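You operate a simulated robot arm through the tools that you are given. There is no shell and no other tool. Be economical: measure what you need, move in short steps, check, and stop when the job is done.

You are at the controls of a simulated robot arm. One attempt, no reset.

TASK
Fetch the orange marker and stand it on top of the grey hard drive.

It is judged by the outcome, as a careful person would: the job done as asked, and still so three seconds after it is handed in. It fails if anything else is knocked over, pushed out of place, dropped, spilled or broken.

THE ROBOT
A 7-joint arm with a two-finger parallel gripper, fixed in place. Base frame: the origin is at the foot of the arm, x ahead of it, y to its left, z up; the work surface is at about z = 0.76. Units: m, rad, N and s.
With the tool pointing down near the work surface it reaches from about 0.2 to 0.68 m from the base axis. Its first joint turns from -1.152 to 1.152 rad. Payload 2.4 kg.
The TCP is the grasp point between the finger pads, 0.03 m short of the fingertips. In the tool frame z runs along the fingers and y along their closing line. Largest opening 0.094 m; finger width 0.028, thickness 0.01; the body of the gripper, 0.05 by 0.096 m, starts 0.055 m behind the TCP.
Orientation is that of the tool frame in the base frame, as a unit quaternion [w, x, y, z]. With the fingers straight down and closing along the base's y, the tool's x points along the base's -x, its y along +y and its z along -z.

THE INTERFACE
- The arm moves only by the tool servo_tool. Its arguments are lists of equal length, an entry for each row: "travel": the shift along the tool's x, y, z in units of 40 mm (1.0 is 40 mm), a list of three; "rotation": the turn, a rotation vector about the tool's x, y, z in units of 4 degrees (1.0 is 4 degrees), a list of three; "hand": the finger opening in cm, from 0 to 9.4. In form: {"travel": [[x, y, z], ...], "rotation": [[wx, wy, wz], ...], "hand": [hand, ...]}. A call has 1 to 10 rows; each row shifts and turns the commanded pose from where the row before left it, along the tool's axes as they then stand. A call with a number of a shift or a turn outside -1 to 1 is refused whole. Rows are played at 5 a second. More than 0.05 m and 0.15 rad between two rows, or a gripper value outside its range, and nothing of the call is played. A pose out of reach is approached as far as the arm can. The call stops where the force on the tool passes 40 N (or 10 N more than at its start, if that is more) or the arm is blocked; 0.2 s more then pass. Each finger travels about 0.153 m/s and halts on what it meets, pressing with about 33 N; the grip force reading is that of the motor and also rises with nothing between the fingers. The clock runs only during rows and for 0.2 s after the last one: add rows that do not move to give the fingers time. It gives the time, the measured TCP pose, the force on the tool (base axes), the opening and the grip force at its end, in the units of the frame above (readings bear some noise).
- Cameras (640 x 400 px; columns grow to the right, rows downward): "scene" is fixed at [0.0538, 0.4802, 1.4298]; the picture's right is [-0.70, -0.71, 0.00], its down [-0.45, 0.45, -0.77] and it looks along [0.55, -0.54, -0.64] (base axes); focal length 317 px, centre (320, 200). "wrist" rides on the gripper at [0.076, 0.014, -0.102] in the tool frame; the picture's right is [-0.18, 0.98, 0.00], its down [-0.75, -0.14, -0.64] and it looks along [-0.63, -0.12, 0.77] (tool axes); focal length 243 px, centre (320, 200). There is no depth. A picture from a camera that has moved, and an enlarged one, comes with that camera's place and axes in the base frame and with its lens. The place of the scene camera against the robot may be out by one fixed shift of up to 0.018 m in any direction.
- camera(camera): a new picture of that camera. The clock stands still meanwhile.
- zoom(camera, box): a new picture of the part [left, top, right, bottom] of that camera's present view, enlarged. The clock stands still meanwhile.
- finish_job(): hands the job in; it is judged then, once.

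Go step by step. Nothing tells you positions but the pictures and the camera data: compare them with the known pose of the tool, close in by small moves and look again before you grip or let go. The budget is 90 turns and 46 pictures, counting those below and the enlarged ones. Unless the task says otherwise, let go and move clear before handing in, and close with one line.

The tools are called after ">>>" as a command line: name --argument value ..., lists and objects as JSON in quotes. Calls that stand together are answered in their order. servo_tool: Moves the arm, as the interface text tells. Its arguments: {"type":"object","properties":{"travel":{"type":"array"},"rotation":{"type":"array"},"hand":{"type":"array"}},"required":["travel","rotation","hand"]} The other tools are called the same way: camera (camera) takes a picture; zoom (camera, box) takes an enlarged picture of a part of a camera's view; finish_job () hands the job in.

At the start:

```text
time: 0.0
ee_pos: [0.4154, -0.136, 1.0598]
orientation: [-0.001, 0.0, 1.0, 0.0]
wrist_force: [-0.5, 0.8, -0.3]
width: 0.0942
finger_force: 0.1
```

scene: 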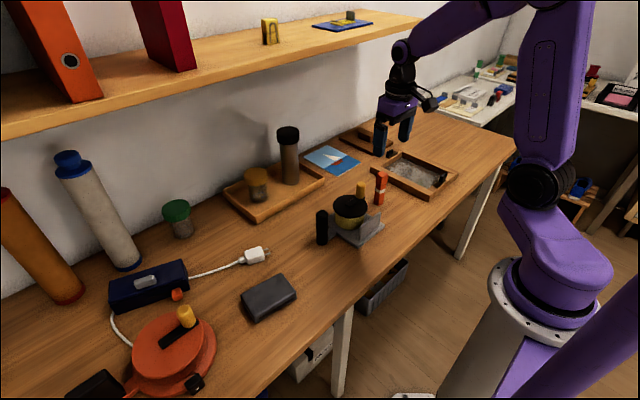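
wrist: 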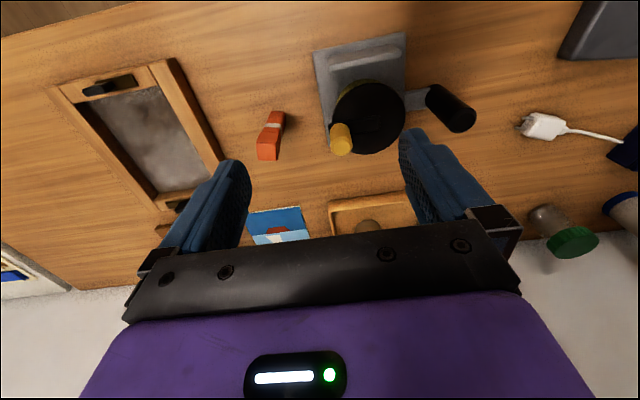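

I see an upright orange object near (381,187) in the scene picture, and a dark grey box near (268,297) that may be the hard drive. I'll zoom in on both to confirm.

>>> zoom --camera "scene" --box '[300, 150, 460, 250]'

>>> zoom --camera "scene" --box '[80, 240, 320, 390]'

>>> zoom --camera "wrist" --box '[230, 80, 330, 180]'

```text
4.00 times, centred on (380, 200) of scene
camera zoom: at [0.0538, 0.4802, 1.4298], right [-0.7, -0.71, 0.0], down [-0.45, 0.45, -0.77], along [0.55, -0.54, -0.64], focal length 1269 px, centre (80, 200)
```

zoom: 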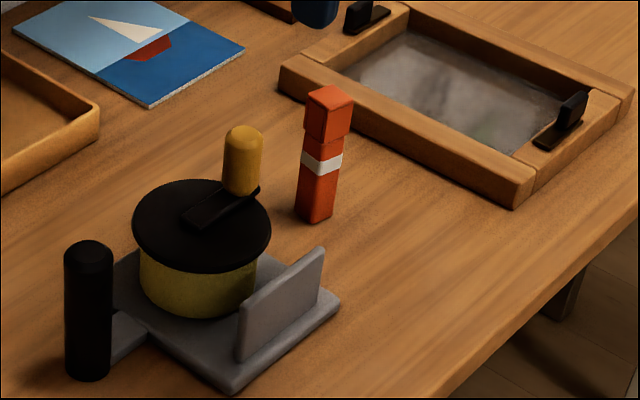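

```text
2.67 times, centred on (200, 315) of scene
camera zoom: at [0.0538, 0.4802, 1.4298], right [-0.7, -0.71, 0.0], down [-0.45, 0.45, -0.77], along [0.55, -0.54, -0.64], focal length 846 px, centre (640, -107)
```

zoom: 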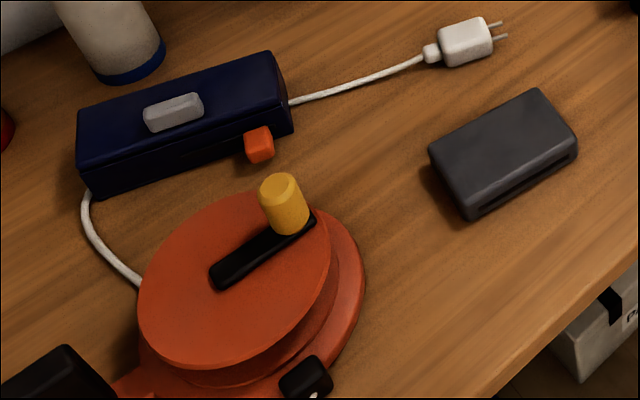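

```text
4.00 times, centred on (280, 130) of wrist
camera zoom: at [0.3385, -0.123, 1.1622], right [0.18, 0.98, 0.0], down [0.75, -0.14, 0.64], along [0.63, -0.12, -0.77], focal length 970 px, centre (480, 480)
```

zoom: 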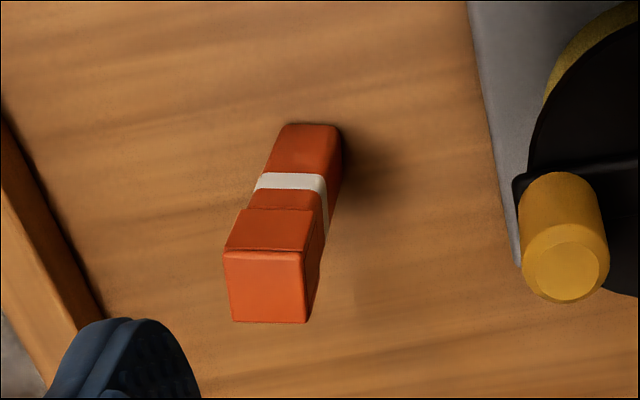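

The orange marker is the square stick standing near (0.48, -0.22), about 0.115 m tall with its cap on top and turned about 10°. The hard drive is the dark grey box near (0.445, 0.266). I'll move above the marker, turn to match it, and come partly down.

>>> servo_tool --travel '[[-0.8, -1, 0], [-0.8, -1, 0], [0, -0.1, 0], [0, 0, 0], [0, 0, 0.8], [0, 0, 0.8], [0, 0, 0.8], [0, 0, 0]]' --rotation '[[0, 0, 0], [0, 0, 0], [0, 0, 1], [0, 0, 1], [0, 0, 0.6], [0, 0, 0], [0, 0, 0], [0, 0, 0]]' --hand '[6, 6, 6, 6, 6, 6, 6, 6]'

>>> camera --camera "wrist"

>>> zoom --camera "scene" --box '[300, 100, 460, 220]'

```text
refused: row 1 steps farther than a row can; nothing moved
```

```text
40 pictures are left
camera wrist: at [0.3385, -0.123, 1.1622], right [0.18, 0.98, 0.0], down [0.75, -0.14, 0.64], along [0.63, -0.12, -0.77], focal length 243 px, centre (320, 200)
```

wrist: 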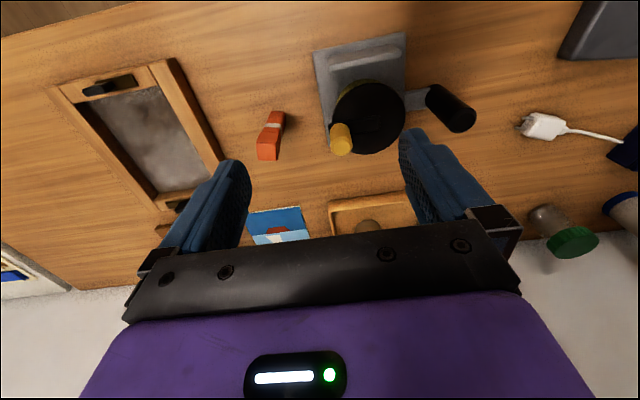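

```text
3.33 times, centred on (380, 160) of scene
camera zoom: at [0.0538, 0.4802, 1.4298], right [-0.7, -0.71, 0.0], down [-0.45, 0.45, -0.77], along [0.55, -0.54, -0.64], focal length 1058 px, centre (120, 333)
```

zoom: 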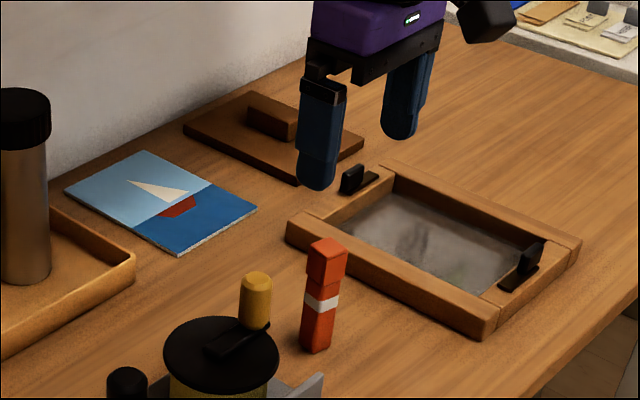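

The call was refused because the diagonal step exceeded 0.05 m, and nothing moved. I'll repeat it with smaller steps.

>>> servo_tool --travel '[[-0.55, -0.7, 0], [-0.55, -0.7, 0], [-0.5, -0.7, 0], [0, 0, 0.3], [0, 0, 0.8], [0, 0, 0.8], [0, 0, 0.5], [0, 0, 0]]' --rotation '[[0, 0, 0], [0, 0, 0], [0, 0, 0], [0, 0, 1], [0, 0, 1], [0, 0, 0.6], [0, 0, 0], [0, 0, 0]]' --hand '[6, 6, 6, 6, 6, 6, 6, 6]'

>>> camera --camera "wrist"

>>> zoom --camera "scene" --box '[300, 100, 460, 220]'

```text
time: 1.8
ee_pos: [0.4786, -0.2186, 0.963]
orientation: [0.0, 0.091, 0.996, 0.001]
wrist_force: [-0.3, -0.5, 0.8]
width: 0.0602
finger_force: 0.1
```

```text
38 pictures are left
camera wrist: at [0.4059, -0.192, 1.0658], right [0.36, 0.93, 0.0], down [0.72, -0.28, 0.64], along [0.6, -0.23, -0.77], focal length 243 px, centre (320, 200)
```

wrist: 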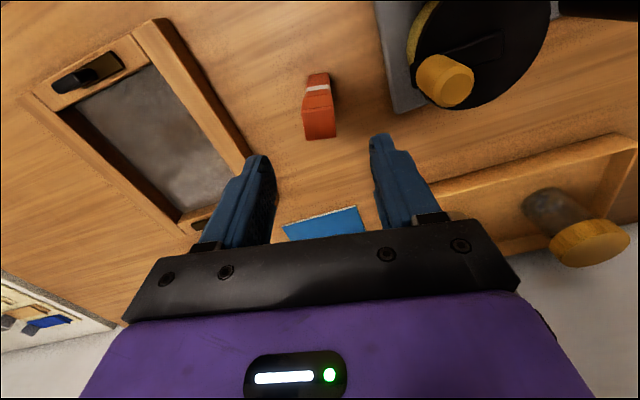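

```text
3.33 times, centred on (380, 160) of scene
camera zoom: at [0.0538, 0.4802, 1.4298], right [-0.7, -0.71, 0.0], down [-0.45, 0.45, -0.77], along [0.55, -0.54, -0.64], focal length 1058 px, centre (120, 333)
```

zoom: 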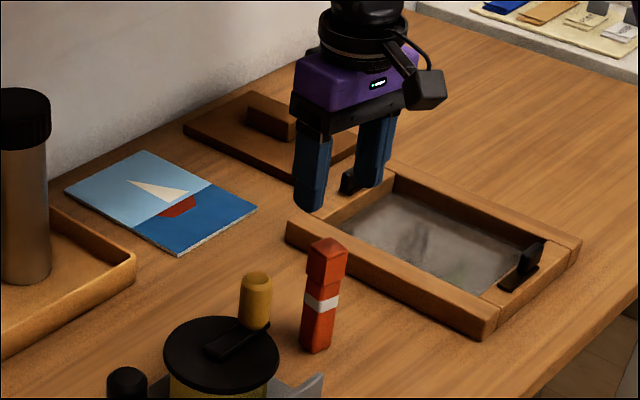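

The TCP sits almost exactly over the marker, at about (0.478, -0.219). I'll check its alignment with a zoom.

>>> zoom --camera "wrist" --box '[270, 60, 370, 150]'

```text
4.44 times, centred on (320, 105) of wrist
camera zoom: at [0.4059, -0.192, 1.0658], right [0.36, 0.93, 0.0], down [0.72, -0.28, 0.64], along [0.6, -0.23, -0.77], focal length 1078 px, centre (320, 622)
```

zoom: 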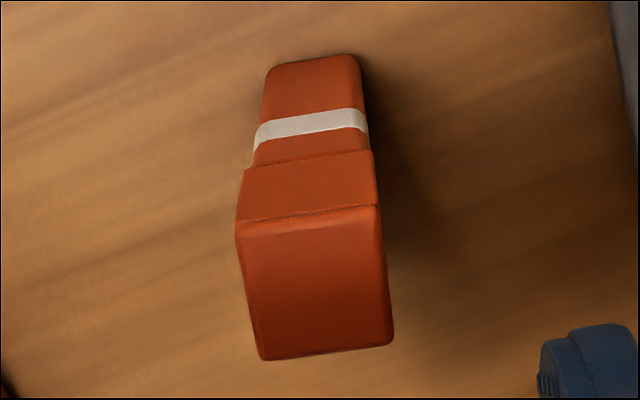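

The marker's top is a roughly 25 mm square centred at (0.478, -0.220) with its height near 0.878, turned about 14°. I'll add 4° and descend to z ≈ 0.853, around the cap, still open.

>>> servo_tool --travel '[[0, -0.03, 0], [0, 0, 0.6], [0, 0, 0.6], [0, 0, 0.6], [0, 0, 0.5], [0, 0, 0.45], [0, 0, 0]]' --rotation '[[0, 0, 1], [0, 0, 0], [0, 0, 0], [0, 0, 0], [0, 0, 0], [0, 0, 0], [0, 0, 0]]' --hand '[6, 6, 6, 6, 6, 6, 6]'

>>> camera --camera "wrist"

>>> zoom --camera "scene" --box '[300, 120, 460, 220]'

```text
time: 3.4
ee_pos: [0.4783, -0.2205, 0.8537]
orientation: [-0.001, 0.125, 0.992, 0.0]
wrist_force: [0.4, 0.3, 0.3]
width: 0.0599
finger_force: 0.1
```

```text
35 pictures are left
camera wrist: at [0.4078, -0.1891, 0.9566], right [0.42, 0.91, 0.0], down [0.69, -0.32, 0.64], along [0.58, -0.27, -0.77], focal length 243 px, centre (320, 200)
```

wrist: 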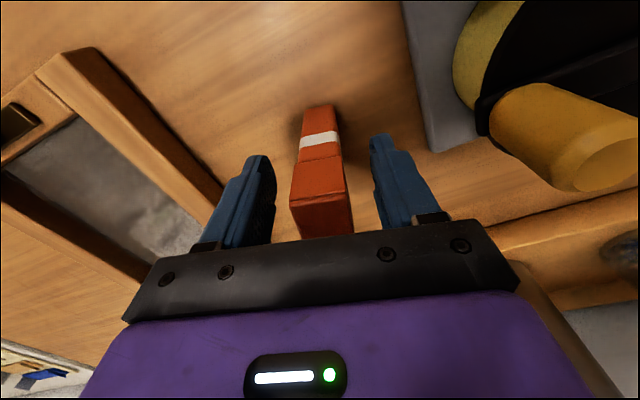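

```text
4.00 times, centred on (380, 170) of scene
camera zoom: at [0.0538, 0.4802, 1.4298], right [-0.7, -0.71, 0.0], down [-0.45, 0.45, -0.77], along [0.55, -0.54, -0.64], focal length 1269 px, centre (80, 320)
```

zoom: 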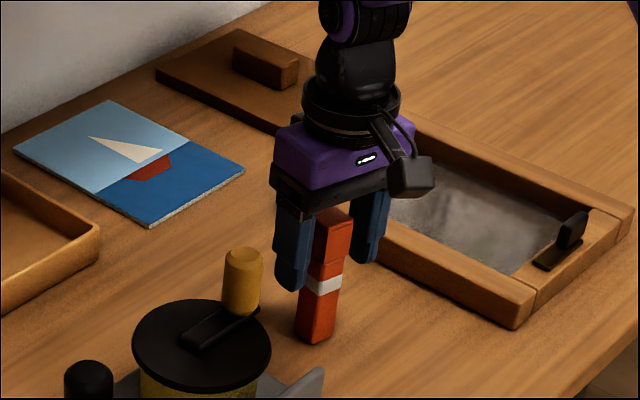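

The marker is centred between the fingers, so I'll close on it.

>>> servo_tool --travel '[[0, 0, 0], [0, 0, 0], [0, 0, 0], [0, 0, 0]]' --rotation '[[0, 0, 0], [0, 0, 0], [0, 0, 0], [0, 0, 0]]' --hand '[4, 2.8, 1.5, 1.5]'

```text
time: 4.4
ee_pos: [0.4803, -0.2207, 0.8537]
orientation: [0.0, 0.125, 0.992, 0.0]
wrist_force: [-0.4, -1.1, -0.6]
width: 0.0288
finger_force: 33.4
```

The grip holds at 29 mm with 33 N. I'll lift it straight up well clear of everything nearby.

>>> servo_tool --travel '[[0, 0, -0.3], [0, 0, -0.8], [0, 0, -1], [0, 0, -1], [0, 0, -1], [0, 0, -0.9], [0, 0, 0]]' --rotation '[[0, 0, 0], [0, 0, 0], [0, 0, 0], [0, 0, 0], [0, 0, 0], [0, 0, 0], [0, 0, 0]]' --hand '[1.5, 1.5, 1.5, 1.5, 1.5, 1.5, 1.5]'

>>> camera --camera "scene"

```text
time: 6.0
ee_pos: [0.4793, -0.2201, 1.0549]
orientation: [-0.001, 0.125, 0.992, 0.0]
wrist_force: [-1.0, 0.6, -0.2]
width: 0.029
finger_force: 33.0
```

```text
33 pictures are left
```

scene: 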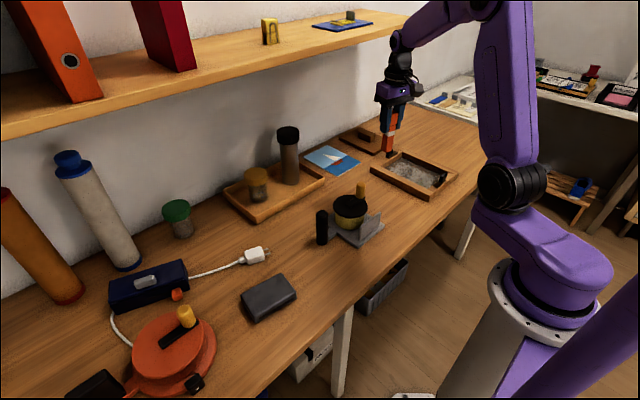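

The marker is held upright and clear. I'll carry it across toward the drive, stopping a bit short to look.

>>> servo_tool --travel '[[0.2, 0.6, 0], [0.33, 1, 0], [0.33, 1, 0], [0.33, 1, 0], [0.33, 1, 0], [0.33, 1, 0], [0.33, 1, 0], [0.33, 1, 0], [0.33, 1, 0], [0.2, 0.6, 0]]' --rotation '[[0, 0, 0], [0, 0, 0], [0, 0, 0], [0, 0, 0], [0, 0, 0], [0, 0, 0], [0, 0, 0], [0, 0, 0], [0, 0, 0], [0, 0, 0]]' --hand '[1.5, 1.5, 1.5, 1.5, 1.5, 1.5, 1.5, 1.5, 1.5, 1.5]'

>>> camera --camera "wrist"

>>> camera --camera "scene"

```text
time: 8.2
ee_pos: [0.4521, 0.1656, 1.0542]
orientation: [-0.001, 0.125, 0.992, 0.0]
wrist_force: [0.4, 0.0, -0.6]
width: 0.0292
finger_force: 33.2
```

```text
32 pictures are left
camera wrist: at [0.3813, 0.1982, 1.1568], right [0.42, 0.91, 0.0], down [0.69, -0.32, 0.64], along [0.58, -0.27, -0.77], focal length 243 px, centre (320, 200)
```

wrist: 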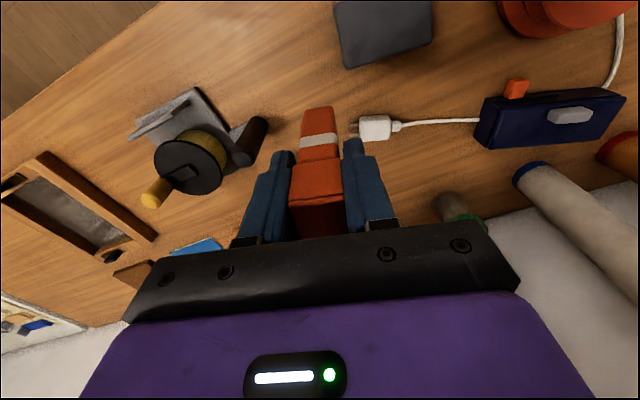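

```text
31 pictures are left
```

scene: 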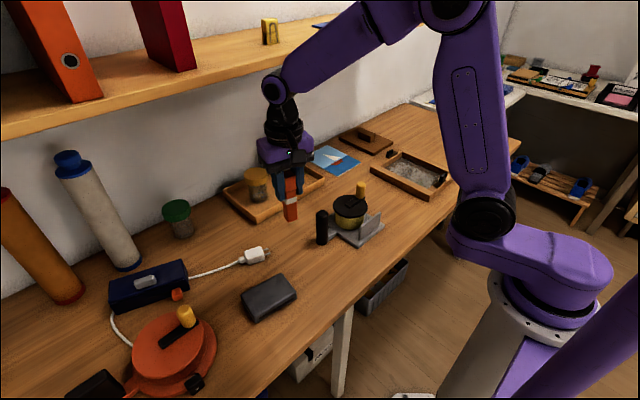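

The drive's far edge runs from about (0.46, 0.20) to (0.48, 0.31). I'll move back and over so the wrist camera shows the whole drive.

>>> servo_tool --travel '[[0.71, 0.44, 0], [0.71, 0.44, 0], [0.71, 0.44, 0], [0.71, 0.44, 0], [0, 0, 0]]' --rotation '[[0, 0, 0], [0, 0, 0], [0, 0, 0], [0, 0, 0], [0, 0, 0]]' --hand '[1.5, 1.5, 1.5, 1.5, 1.5]'

>>> camera --camera "wrist"

>>> zoom --camera "wrist" --box '[240, 0, 440, 125]'

```text
time: 9.4
ee_pos: [0.3634, 0.2635, 1.0534]
orientation: [0.0, 0.126, 0.992, 0.0]
wrist_force: [-0.1, -0.2, -1.5]
width: 0.0292
finger_force: 33.0
```

```text
30 pictures are left
camera wrist: at [0.2919, 0.2952, 1.1562], right [0.42, 0.91, 0.0], down [0.69, -0.32, 0.64], along [0.58, -0.27, -0.77], focal length 243 px, centre (320, 200)
```

wrist: 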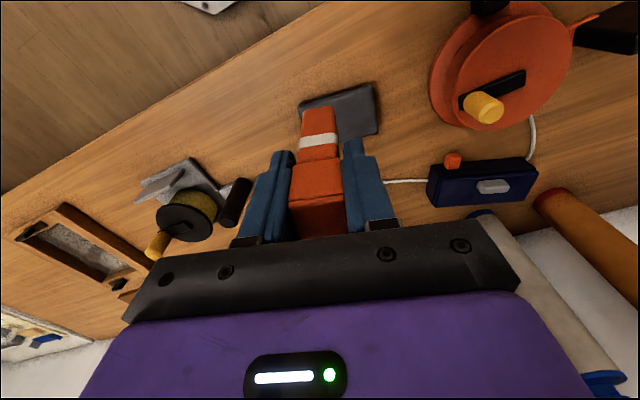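

```text
3.20 times, centred on (340, 62) of wrist
camera zoom: at [0.2919, 0.2952, 1.1562], right [0.42, 0.91, 0.0], down [0.69, -0.32, 0.64], along [0.58, -0.27, -0.77], focal length 776 px, centre (256, 640)
```

zoom: 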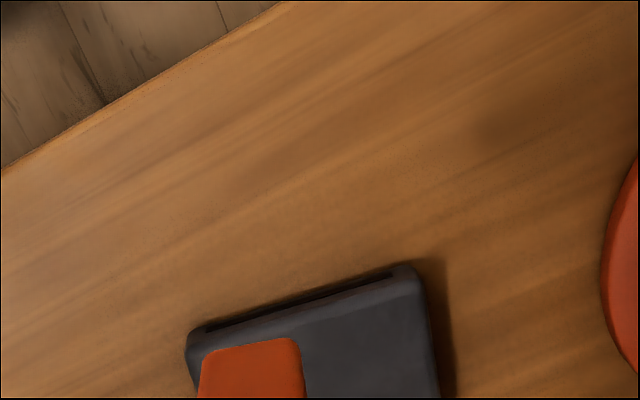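

The drive's top is centred at about (0.441, 0.261), measures roughly 0.107 by 0.068 m, and sits at z ≈ 0.78. I'll move over its centre and lower until the marker's foot is about 35 mm above it.

>>> servo_tool --travel '[[-0.64, 0.14, 0], [-0.64, 0.14, 0], [-0.63, 0.13, 0], [0, 0, 0], [0, 0, 0.8], [0, 0, 0.8], [0, 0, 0.8], [0, 0, 0.7], [0, 0, 0.45], [0, 0, 0]]' --rotation '[[0, 0, 0], [0, 0, 0], [0, 0, 0], [0, 0, 0], [0, 0, 0], [0, 0, 0], [0, 0, 0], [0, 0, 0], [0, 0, 0], [0, 0, 0]]' --hand '[1.5, 1.5, 1.5, 1.5, 1.5, 1.5, 1.5, 1.5, 1.5, 1.5]'

>>> camera --camera "wrist"

>>> zoom --camera "scene" --box '[190, 220, 350, 340]'

```text
time: 11.6
ee_pos: [0.4389, 0.2588, 0.9118]
orientation: [0.0, 0.125, 0.992, 0.0]
wrist_force: [-0.5, -0.4, -0.3]
width: 0.0291
finger_force: 33.1
```

```text
28 pictures are left
camera wrist: at [0.3685, 0.2907, 1.0148], right [0.42, 0.91, 0.0], down [0.69, -0.32, 0.64], along [0.58, -0.27, -0.77], focal length 243 px, centre (320, 200)
```

wrist: 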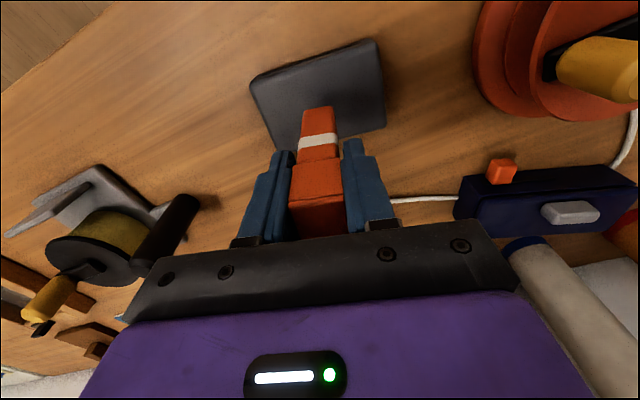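

```text
3.33 times, centred on (270, 280) of scene
camera zoom: at [0.0538, 0.4802, 1.4298], right [-0.7, -0.71, 0.0], down [-0.45, 0.45, -0.77], along [0.55, -0.54, -0.64], focal length 1058 px, centre (487, -67)
```

zoom: 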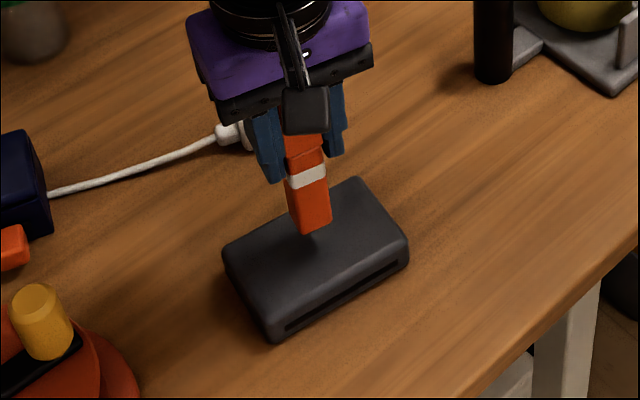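

The marker is over the centre of the drive, at about (0.439, 0.260). I'll lower it in small steps and check the force and the gap.

>>> servo_tool --travel '[[0, 0, 0.2], [0, 0, 0.2], [0, 0, 0.1], [0, 0, 0]]' --rotation '[[0, 0, 0], [0, 0, 0], [0, 0, 0], [0, 0, 0]]' --hand '[1.5, 1.5, 1.5, 1.5]'

>>> zoom --camera "scene" --box '[230, 250, 310, 330]'

```text
time: 12.6
ee_pos: [0.4396, 0.2602, 0.8916]
orientation: [0.001, 0.126, 0.992, 0.0]
wrist_force: [0.3, 0.4, -0.6]
width: 0.0288
finger_force: 33.6
```

```text
5.00 times, centred on (270, 290) of scene
camera zoom: at [0.0538, 0.4802, 1.4298], right [-0.7, -0.71, 0.0], down [-0.45, 0.45, -0.77], along [0.55, -0.54, -0.64], focal length 1586 px, centre (570, -250)
```

zoom: 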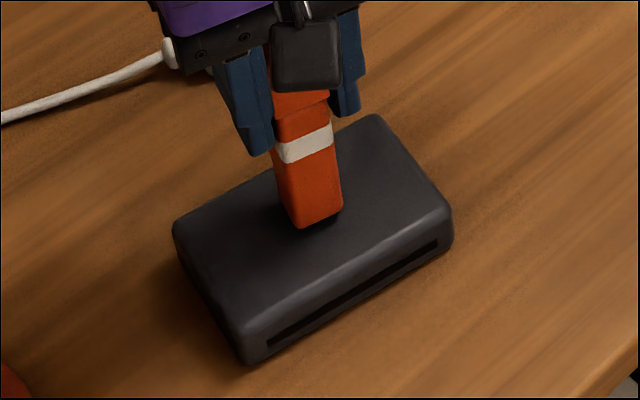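

The foot is now just above the drive, with no contact yet. I'll continue in 2 mm steps.

>>> servo_tool --travel '[[0, 0, 0.05], [0, 0, 0.05], [0, 0, 0.05], [0, 0, 0]]' --rotation '[[0, 0, 0], [0, 0, 0], [0, 0, 0], [0, 0, 0]]' --hand '[1.5, 1.5, 1.5, 1.5]'

```text
time: 13.6
ee_pos: [0.439, 0.2575, 0.8856]
orientation: [0.0, 0.126, 0.992, 0.001]
wrist_force: [-0.1, -0.9, -0.7]
width: 0.029
finger_force: 33.2
```

>>> servo_tool --travel '[[0, 0, 0.05], [0, 0, 0.05], [0, 0, 0]]' --rotation '[[0, 0, 0], [0, 0, 0], [0, 0, 0]]' --hand '[1.5, 1.5, 1.5]'

>>> zoom --camera "scene" --box '[230, 250, 310, 330]'

```text
time: 14.4
ee_pos: [0.4398, 0.2583, 0.8835]
orientation: [0.002, 0.126, 0.992, 0.001]
wrist_force: [-0.2, -2.1, 35.7]
width: 0.0289
finger_force: 32.8
```

```text
5.00 times, centred on (270, 290) of scene
camera zoom: at [0.0533, 0.4799, 1.4299], right [-0.7, -0.71, 0.0], down [-0.45, 0.45, -0.77], along [0.55, -0.54, -0.64], focal length 1586 px, centre (570, -250)
```

zoom: 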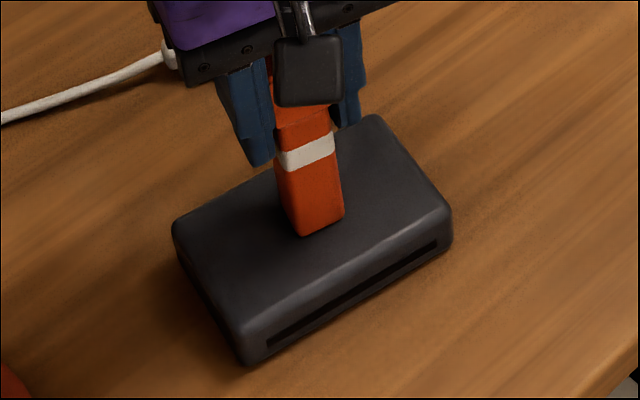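

The marker is pressing on the drive with about 36 N. I'll ease the command up about 1.8 mm to take off the load.

>>> servo_tool --travel '[[0, 0, -0.025], [0, 0, -0.02], [0, 0, 0]]' --rotation '[[0, 0, 0], [0, 0, 0], [0, 0, 0]]' --hand '[1.5, 1.5, 1.5]'

```text
time: 15.2
ee_pos: [0.4368, 0.2569, 0.8833]
orientation: [0.001, 0.126, 0.992, 0.001]
wrist_force: [5.8, 1.9, 19.0]
width: 0.0291
finger_force: 33.5
```

>>> servo_tool --travel '[[0, 0, -0.02], [0, 0, -0.01], [0, 0, 0]]' --rotation '[[0, 0, 0], [0, 0, 0], [0, 0, 0]]' --hand '[1.5, 1.5, 1.5]'

>>> zoom --camera "scene" --box '[230, 250, 310, 330]'

>>> camera --camera "wrist"

```text
time: 16.0
ee_pos: [0.4376, 0.2573, 0.8841]
orientation: [-0.002, 0.125, 0.992, 0.0]
wrist_force: [3.1, 0.8, 12.1]
width: 0.0287
finger_force: 33.2
```

```text
5.00 times, centred on (270, 290) of scene
camera zoom: at [0.0536, 0.4801, 1.4298], right [-0.7, -0.71, 0.0], down [-0.45, 0.45, -0.77], along [0.55, -0.54, -0.64], focal length 1586 px, centre (570, -250)
```

zoom: 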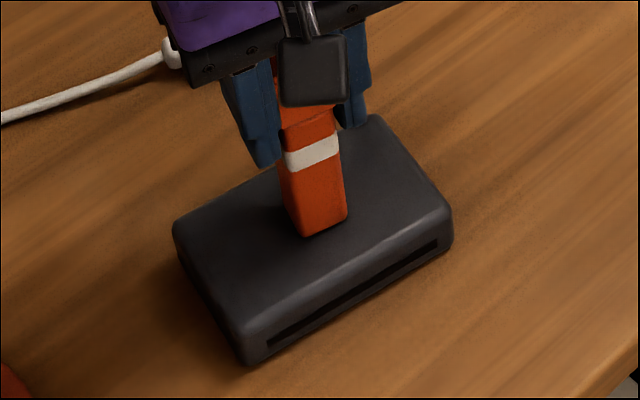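

```text
23 pictures are left
camera wrist: at [0.3668, 0.2896, 0.9863], right [0.42, 0.91, 0.0], down [0.7, -0.32, 0.64], along [0.58, -0.27, -0.77], focal length 243 px, centre (320, 200)
```

wrist: 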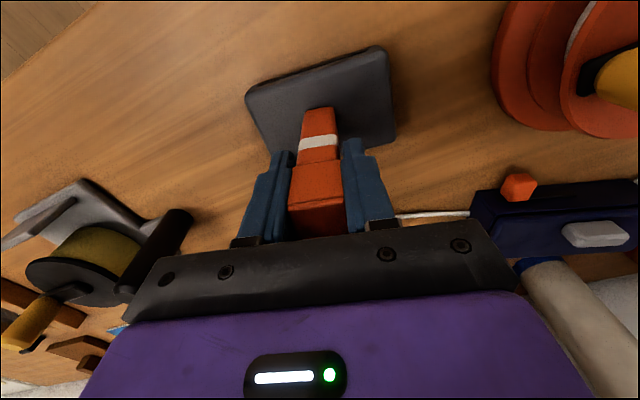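

The marker stands flat near the drive's centre with a light load. I'll ease off slightly more, then open slowly.

>>> servo_tool --travel '[[0, 0, -0.015], [0, 0, 0], [0, 0, 0], [0, 0, 0], [0, 0, 0], [0, 0, 0], [0, 0, 0]]' --rotation '[[0, 0, 0], [0, 0, 0], [0, 0, 0], [0, 0, 0], [0, 0, 0], [0, 0, 0], [0, 0, 0]]' --hand '[2.5, 2.9, 3.1, 3.4, 4, 5, 6]'

>>> zoom --camera "scene" --box '[230, 250, 310, 330]'

>>> camera --camera "wrist"

```text
time: 17.6
ee_pos: [0.4371, 0.258, 0.8849]
orientation: [0.0, 0.125, 0.992, 0.0]
wrist_force: [0.0, 1.5, -0.6]
width: 0.06
finger_force: 0.1
```

```text
5.00 times, centred on (270, 290) of scene
camera zoom: at [0.0538, 0.4802, 1.4298], right [-0.7, -0.71, 0.0], down [-0.45, 0.45, -0.77], along [0.55, -0.54, -0.64], focal length 1586 px, centre (570, -250)
```

zoom: 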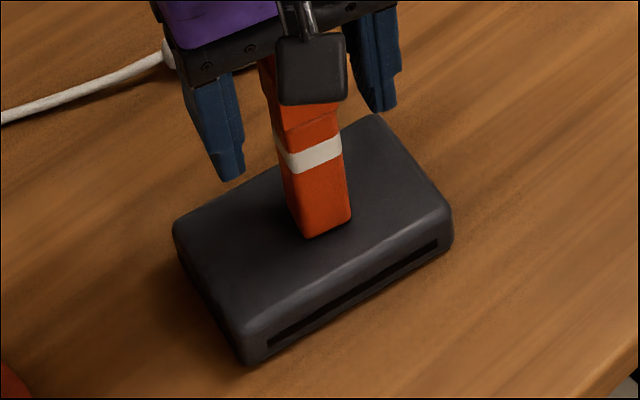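

```text
21 pictures are left
camera wrist: at [0.3672, 0.29, 0.9873], right [0.42, 0.91, 0.0], down [0.69, -0.32, 0.64], along [0.58, -0.27, -0.77], focal length 243 px, centre (320, 200)
```

wrist: 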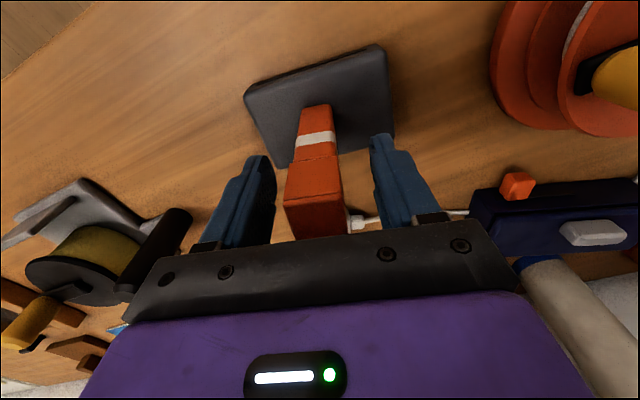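

The marker stands on its own and the fingers are clear on both sides. I'll raise the hand straight up.

>>> servo_tool --travel '[[0, 0, -0.3], [0, 0, -0.6], [0, 0, -0.8], [0, 0, -0.8], [0, 0, -0.8], [0, 0, -0.8], [0, 0, 0]]' --rotation '[[0, 0, 0], [0, 0, 0], [0, 0, 0], [0, 0, 0], [0, 0, 0], [0, 0, 0], [0, 0, 0]]' --hand '[6, 6, 6, 6, 6, 6, 6]'

>>> camera --camera "scene"

>>> camera --camera "wrist"

```text
time: 19.2
ee_pos: [0.4383, 0.2578, 1.0517]
orientation: [0.0, 0.125, 0.992, 0.0]
wrist_force: [0.3, 0.5, -0.3]
width: 0.0601
finger_force: 0.0
```

```text
20 pictures are left
```

scene: 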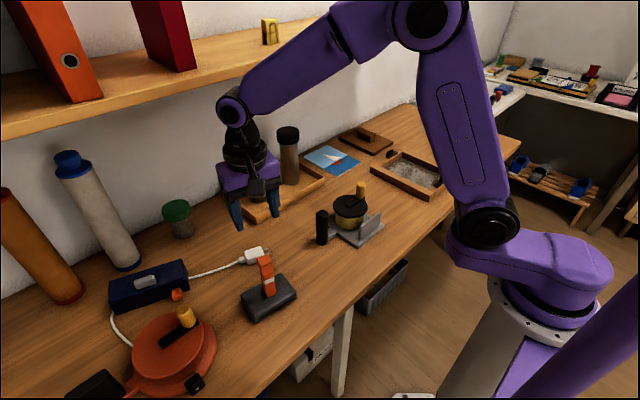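

```text
19 pictures are left
camera wrist: at [0.3674, 0.2894, 1.153], right [0.42, 0.91, 0.0], down [0.69, -0.32, 0.64], along [0.58, -0.27, -0.77], focal length 243 px, centre (320, 200)
```

wrist: 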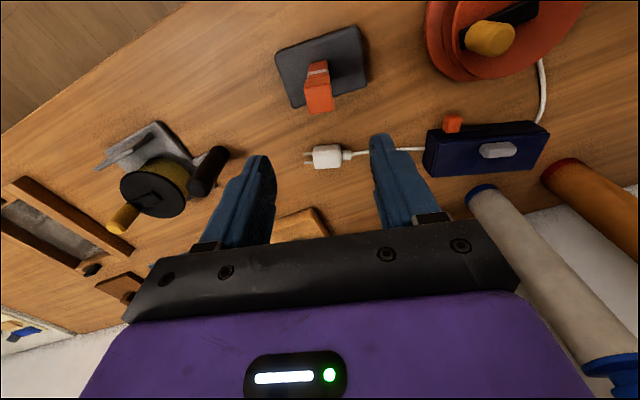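

The marker stands upright on the drive, the hand is clear, and nothing else looks disturbed. I'm handing the job in.

>>> finish_job

```text
The job is handed in.
```

The orange marker is standing upright on top of the grey hard drive, the gripper is clear, and nothing else was disturbed as far as the last pictures show.
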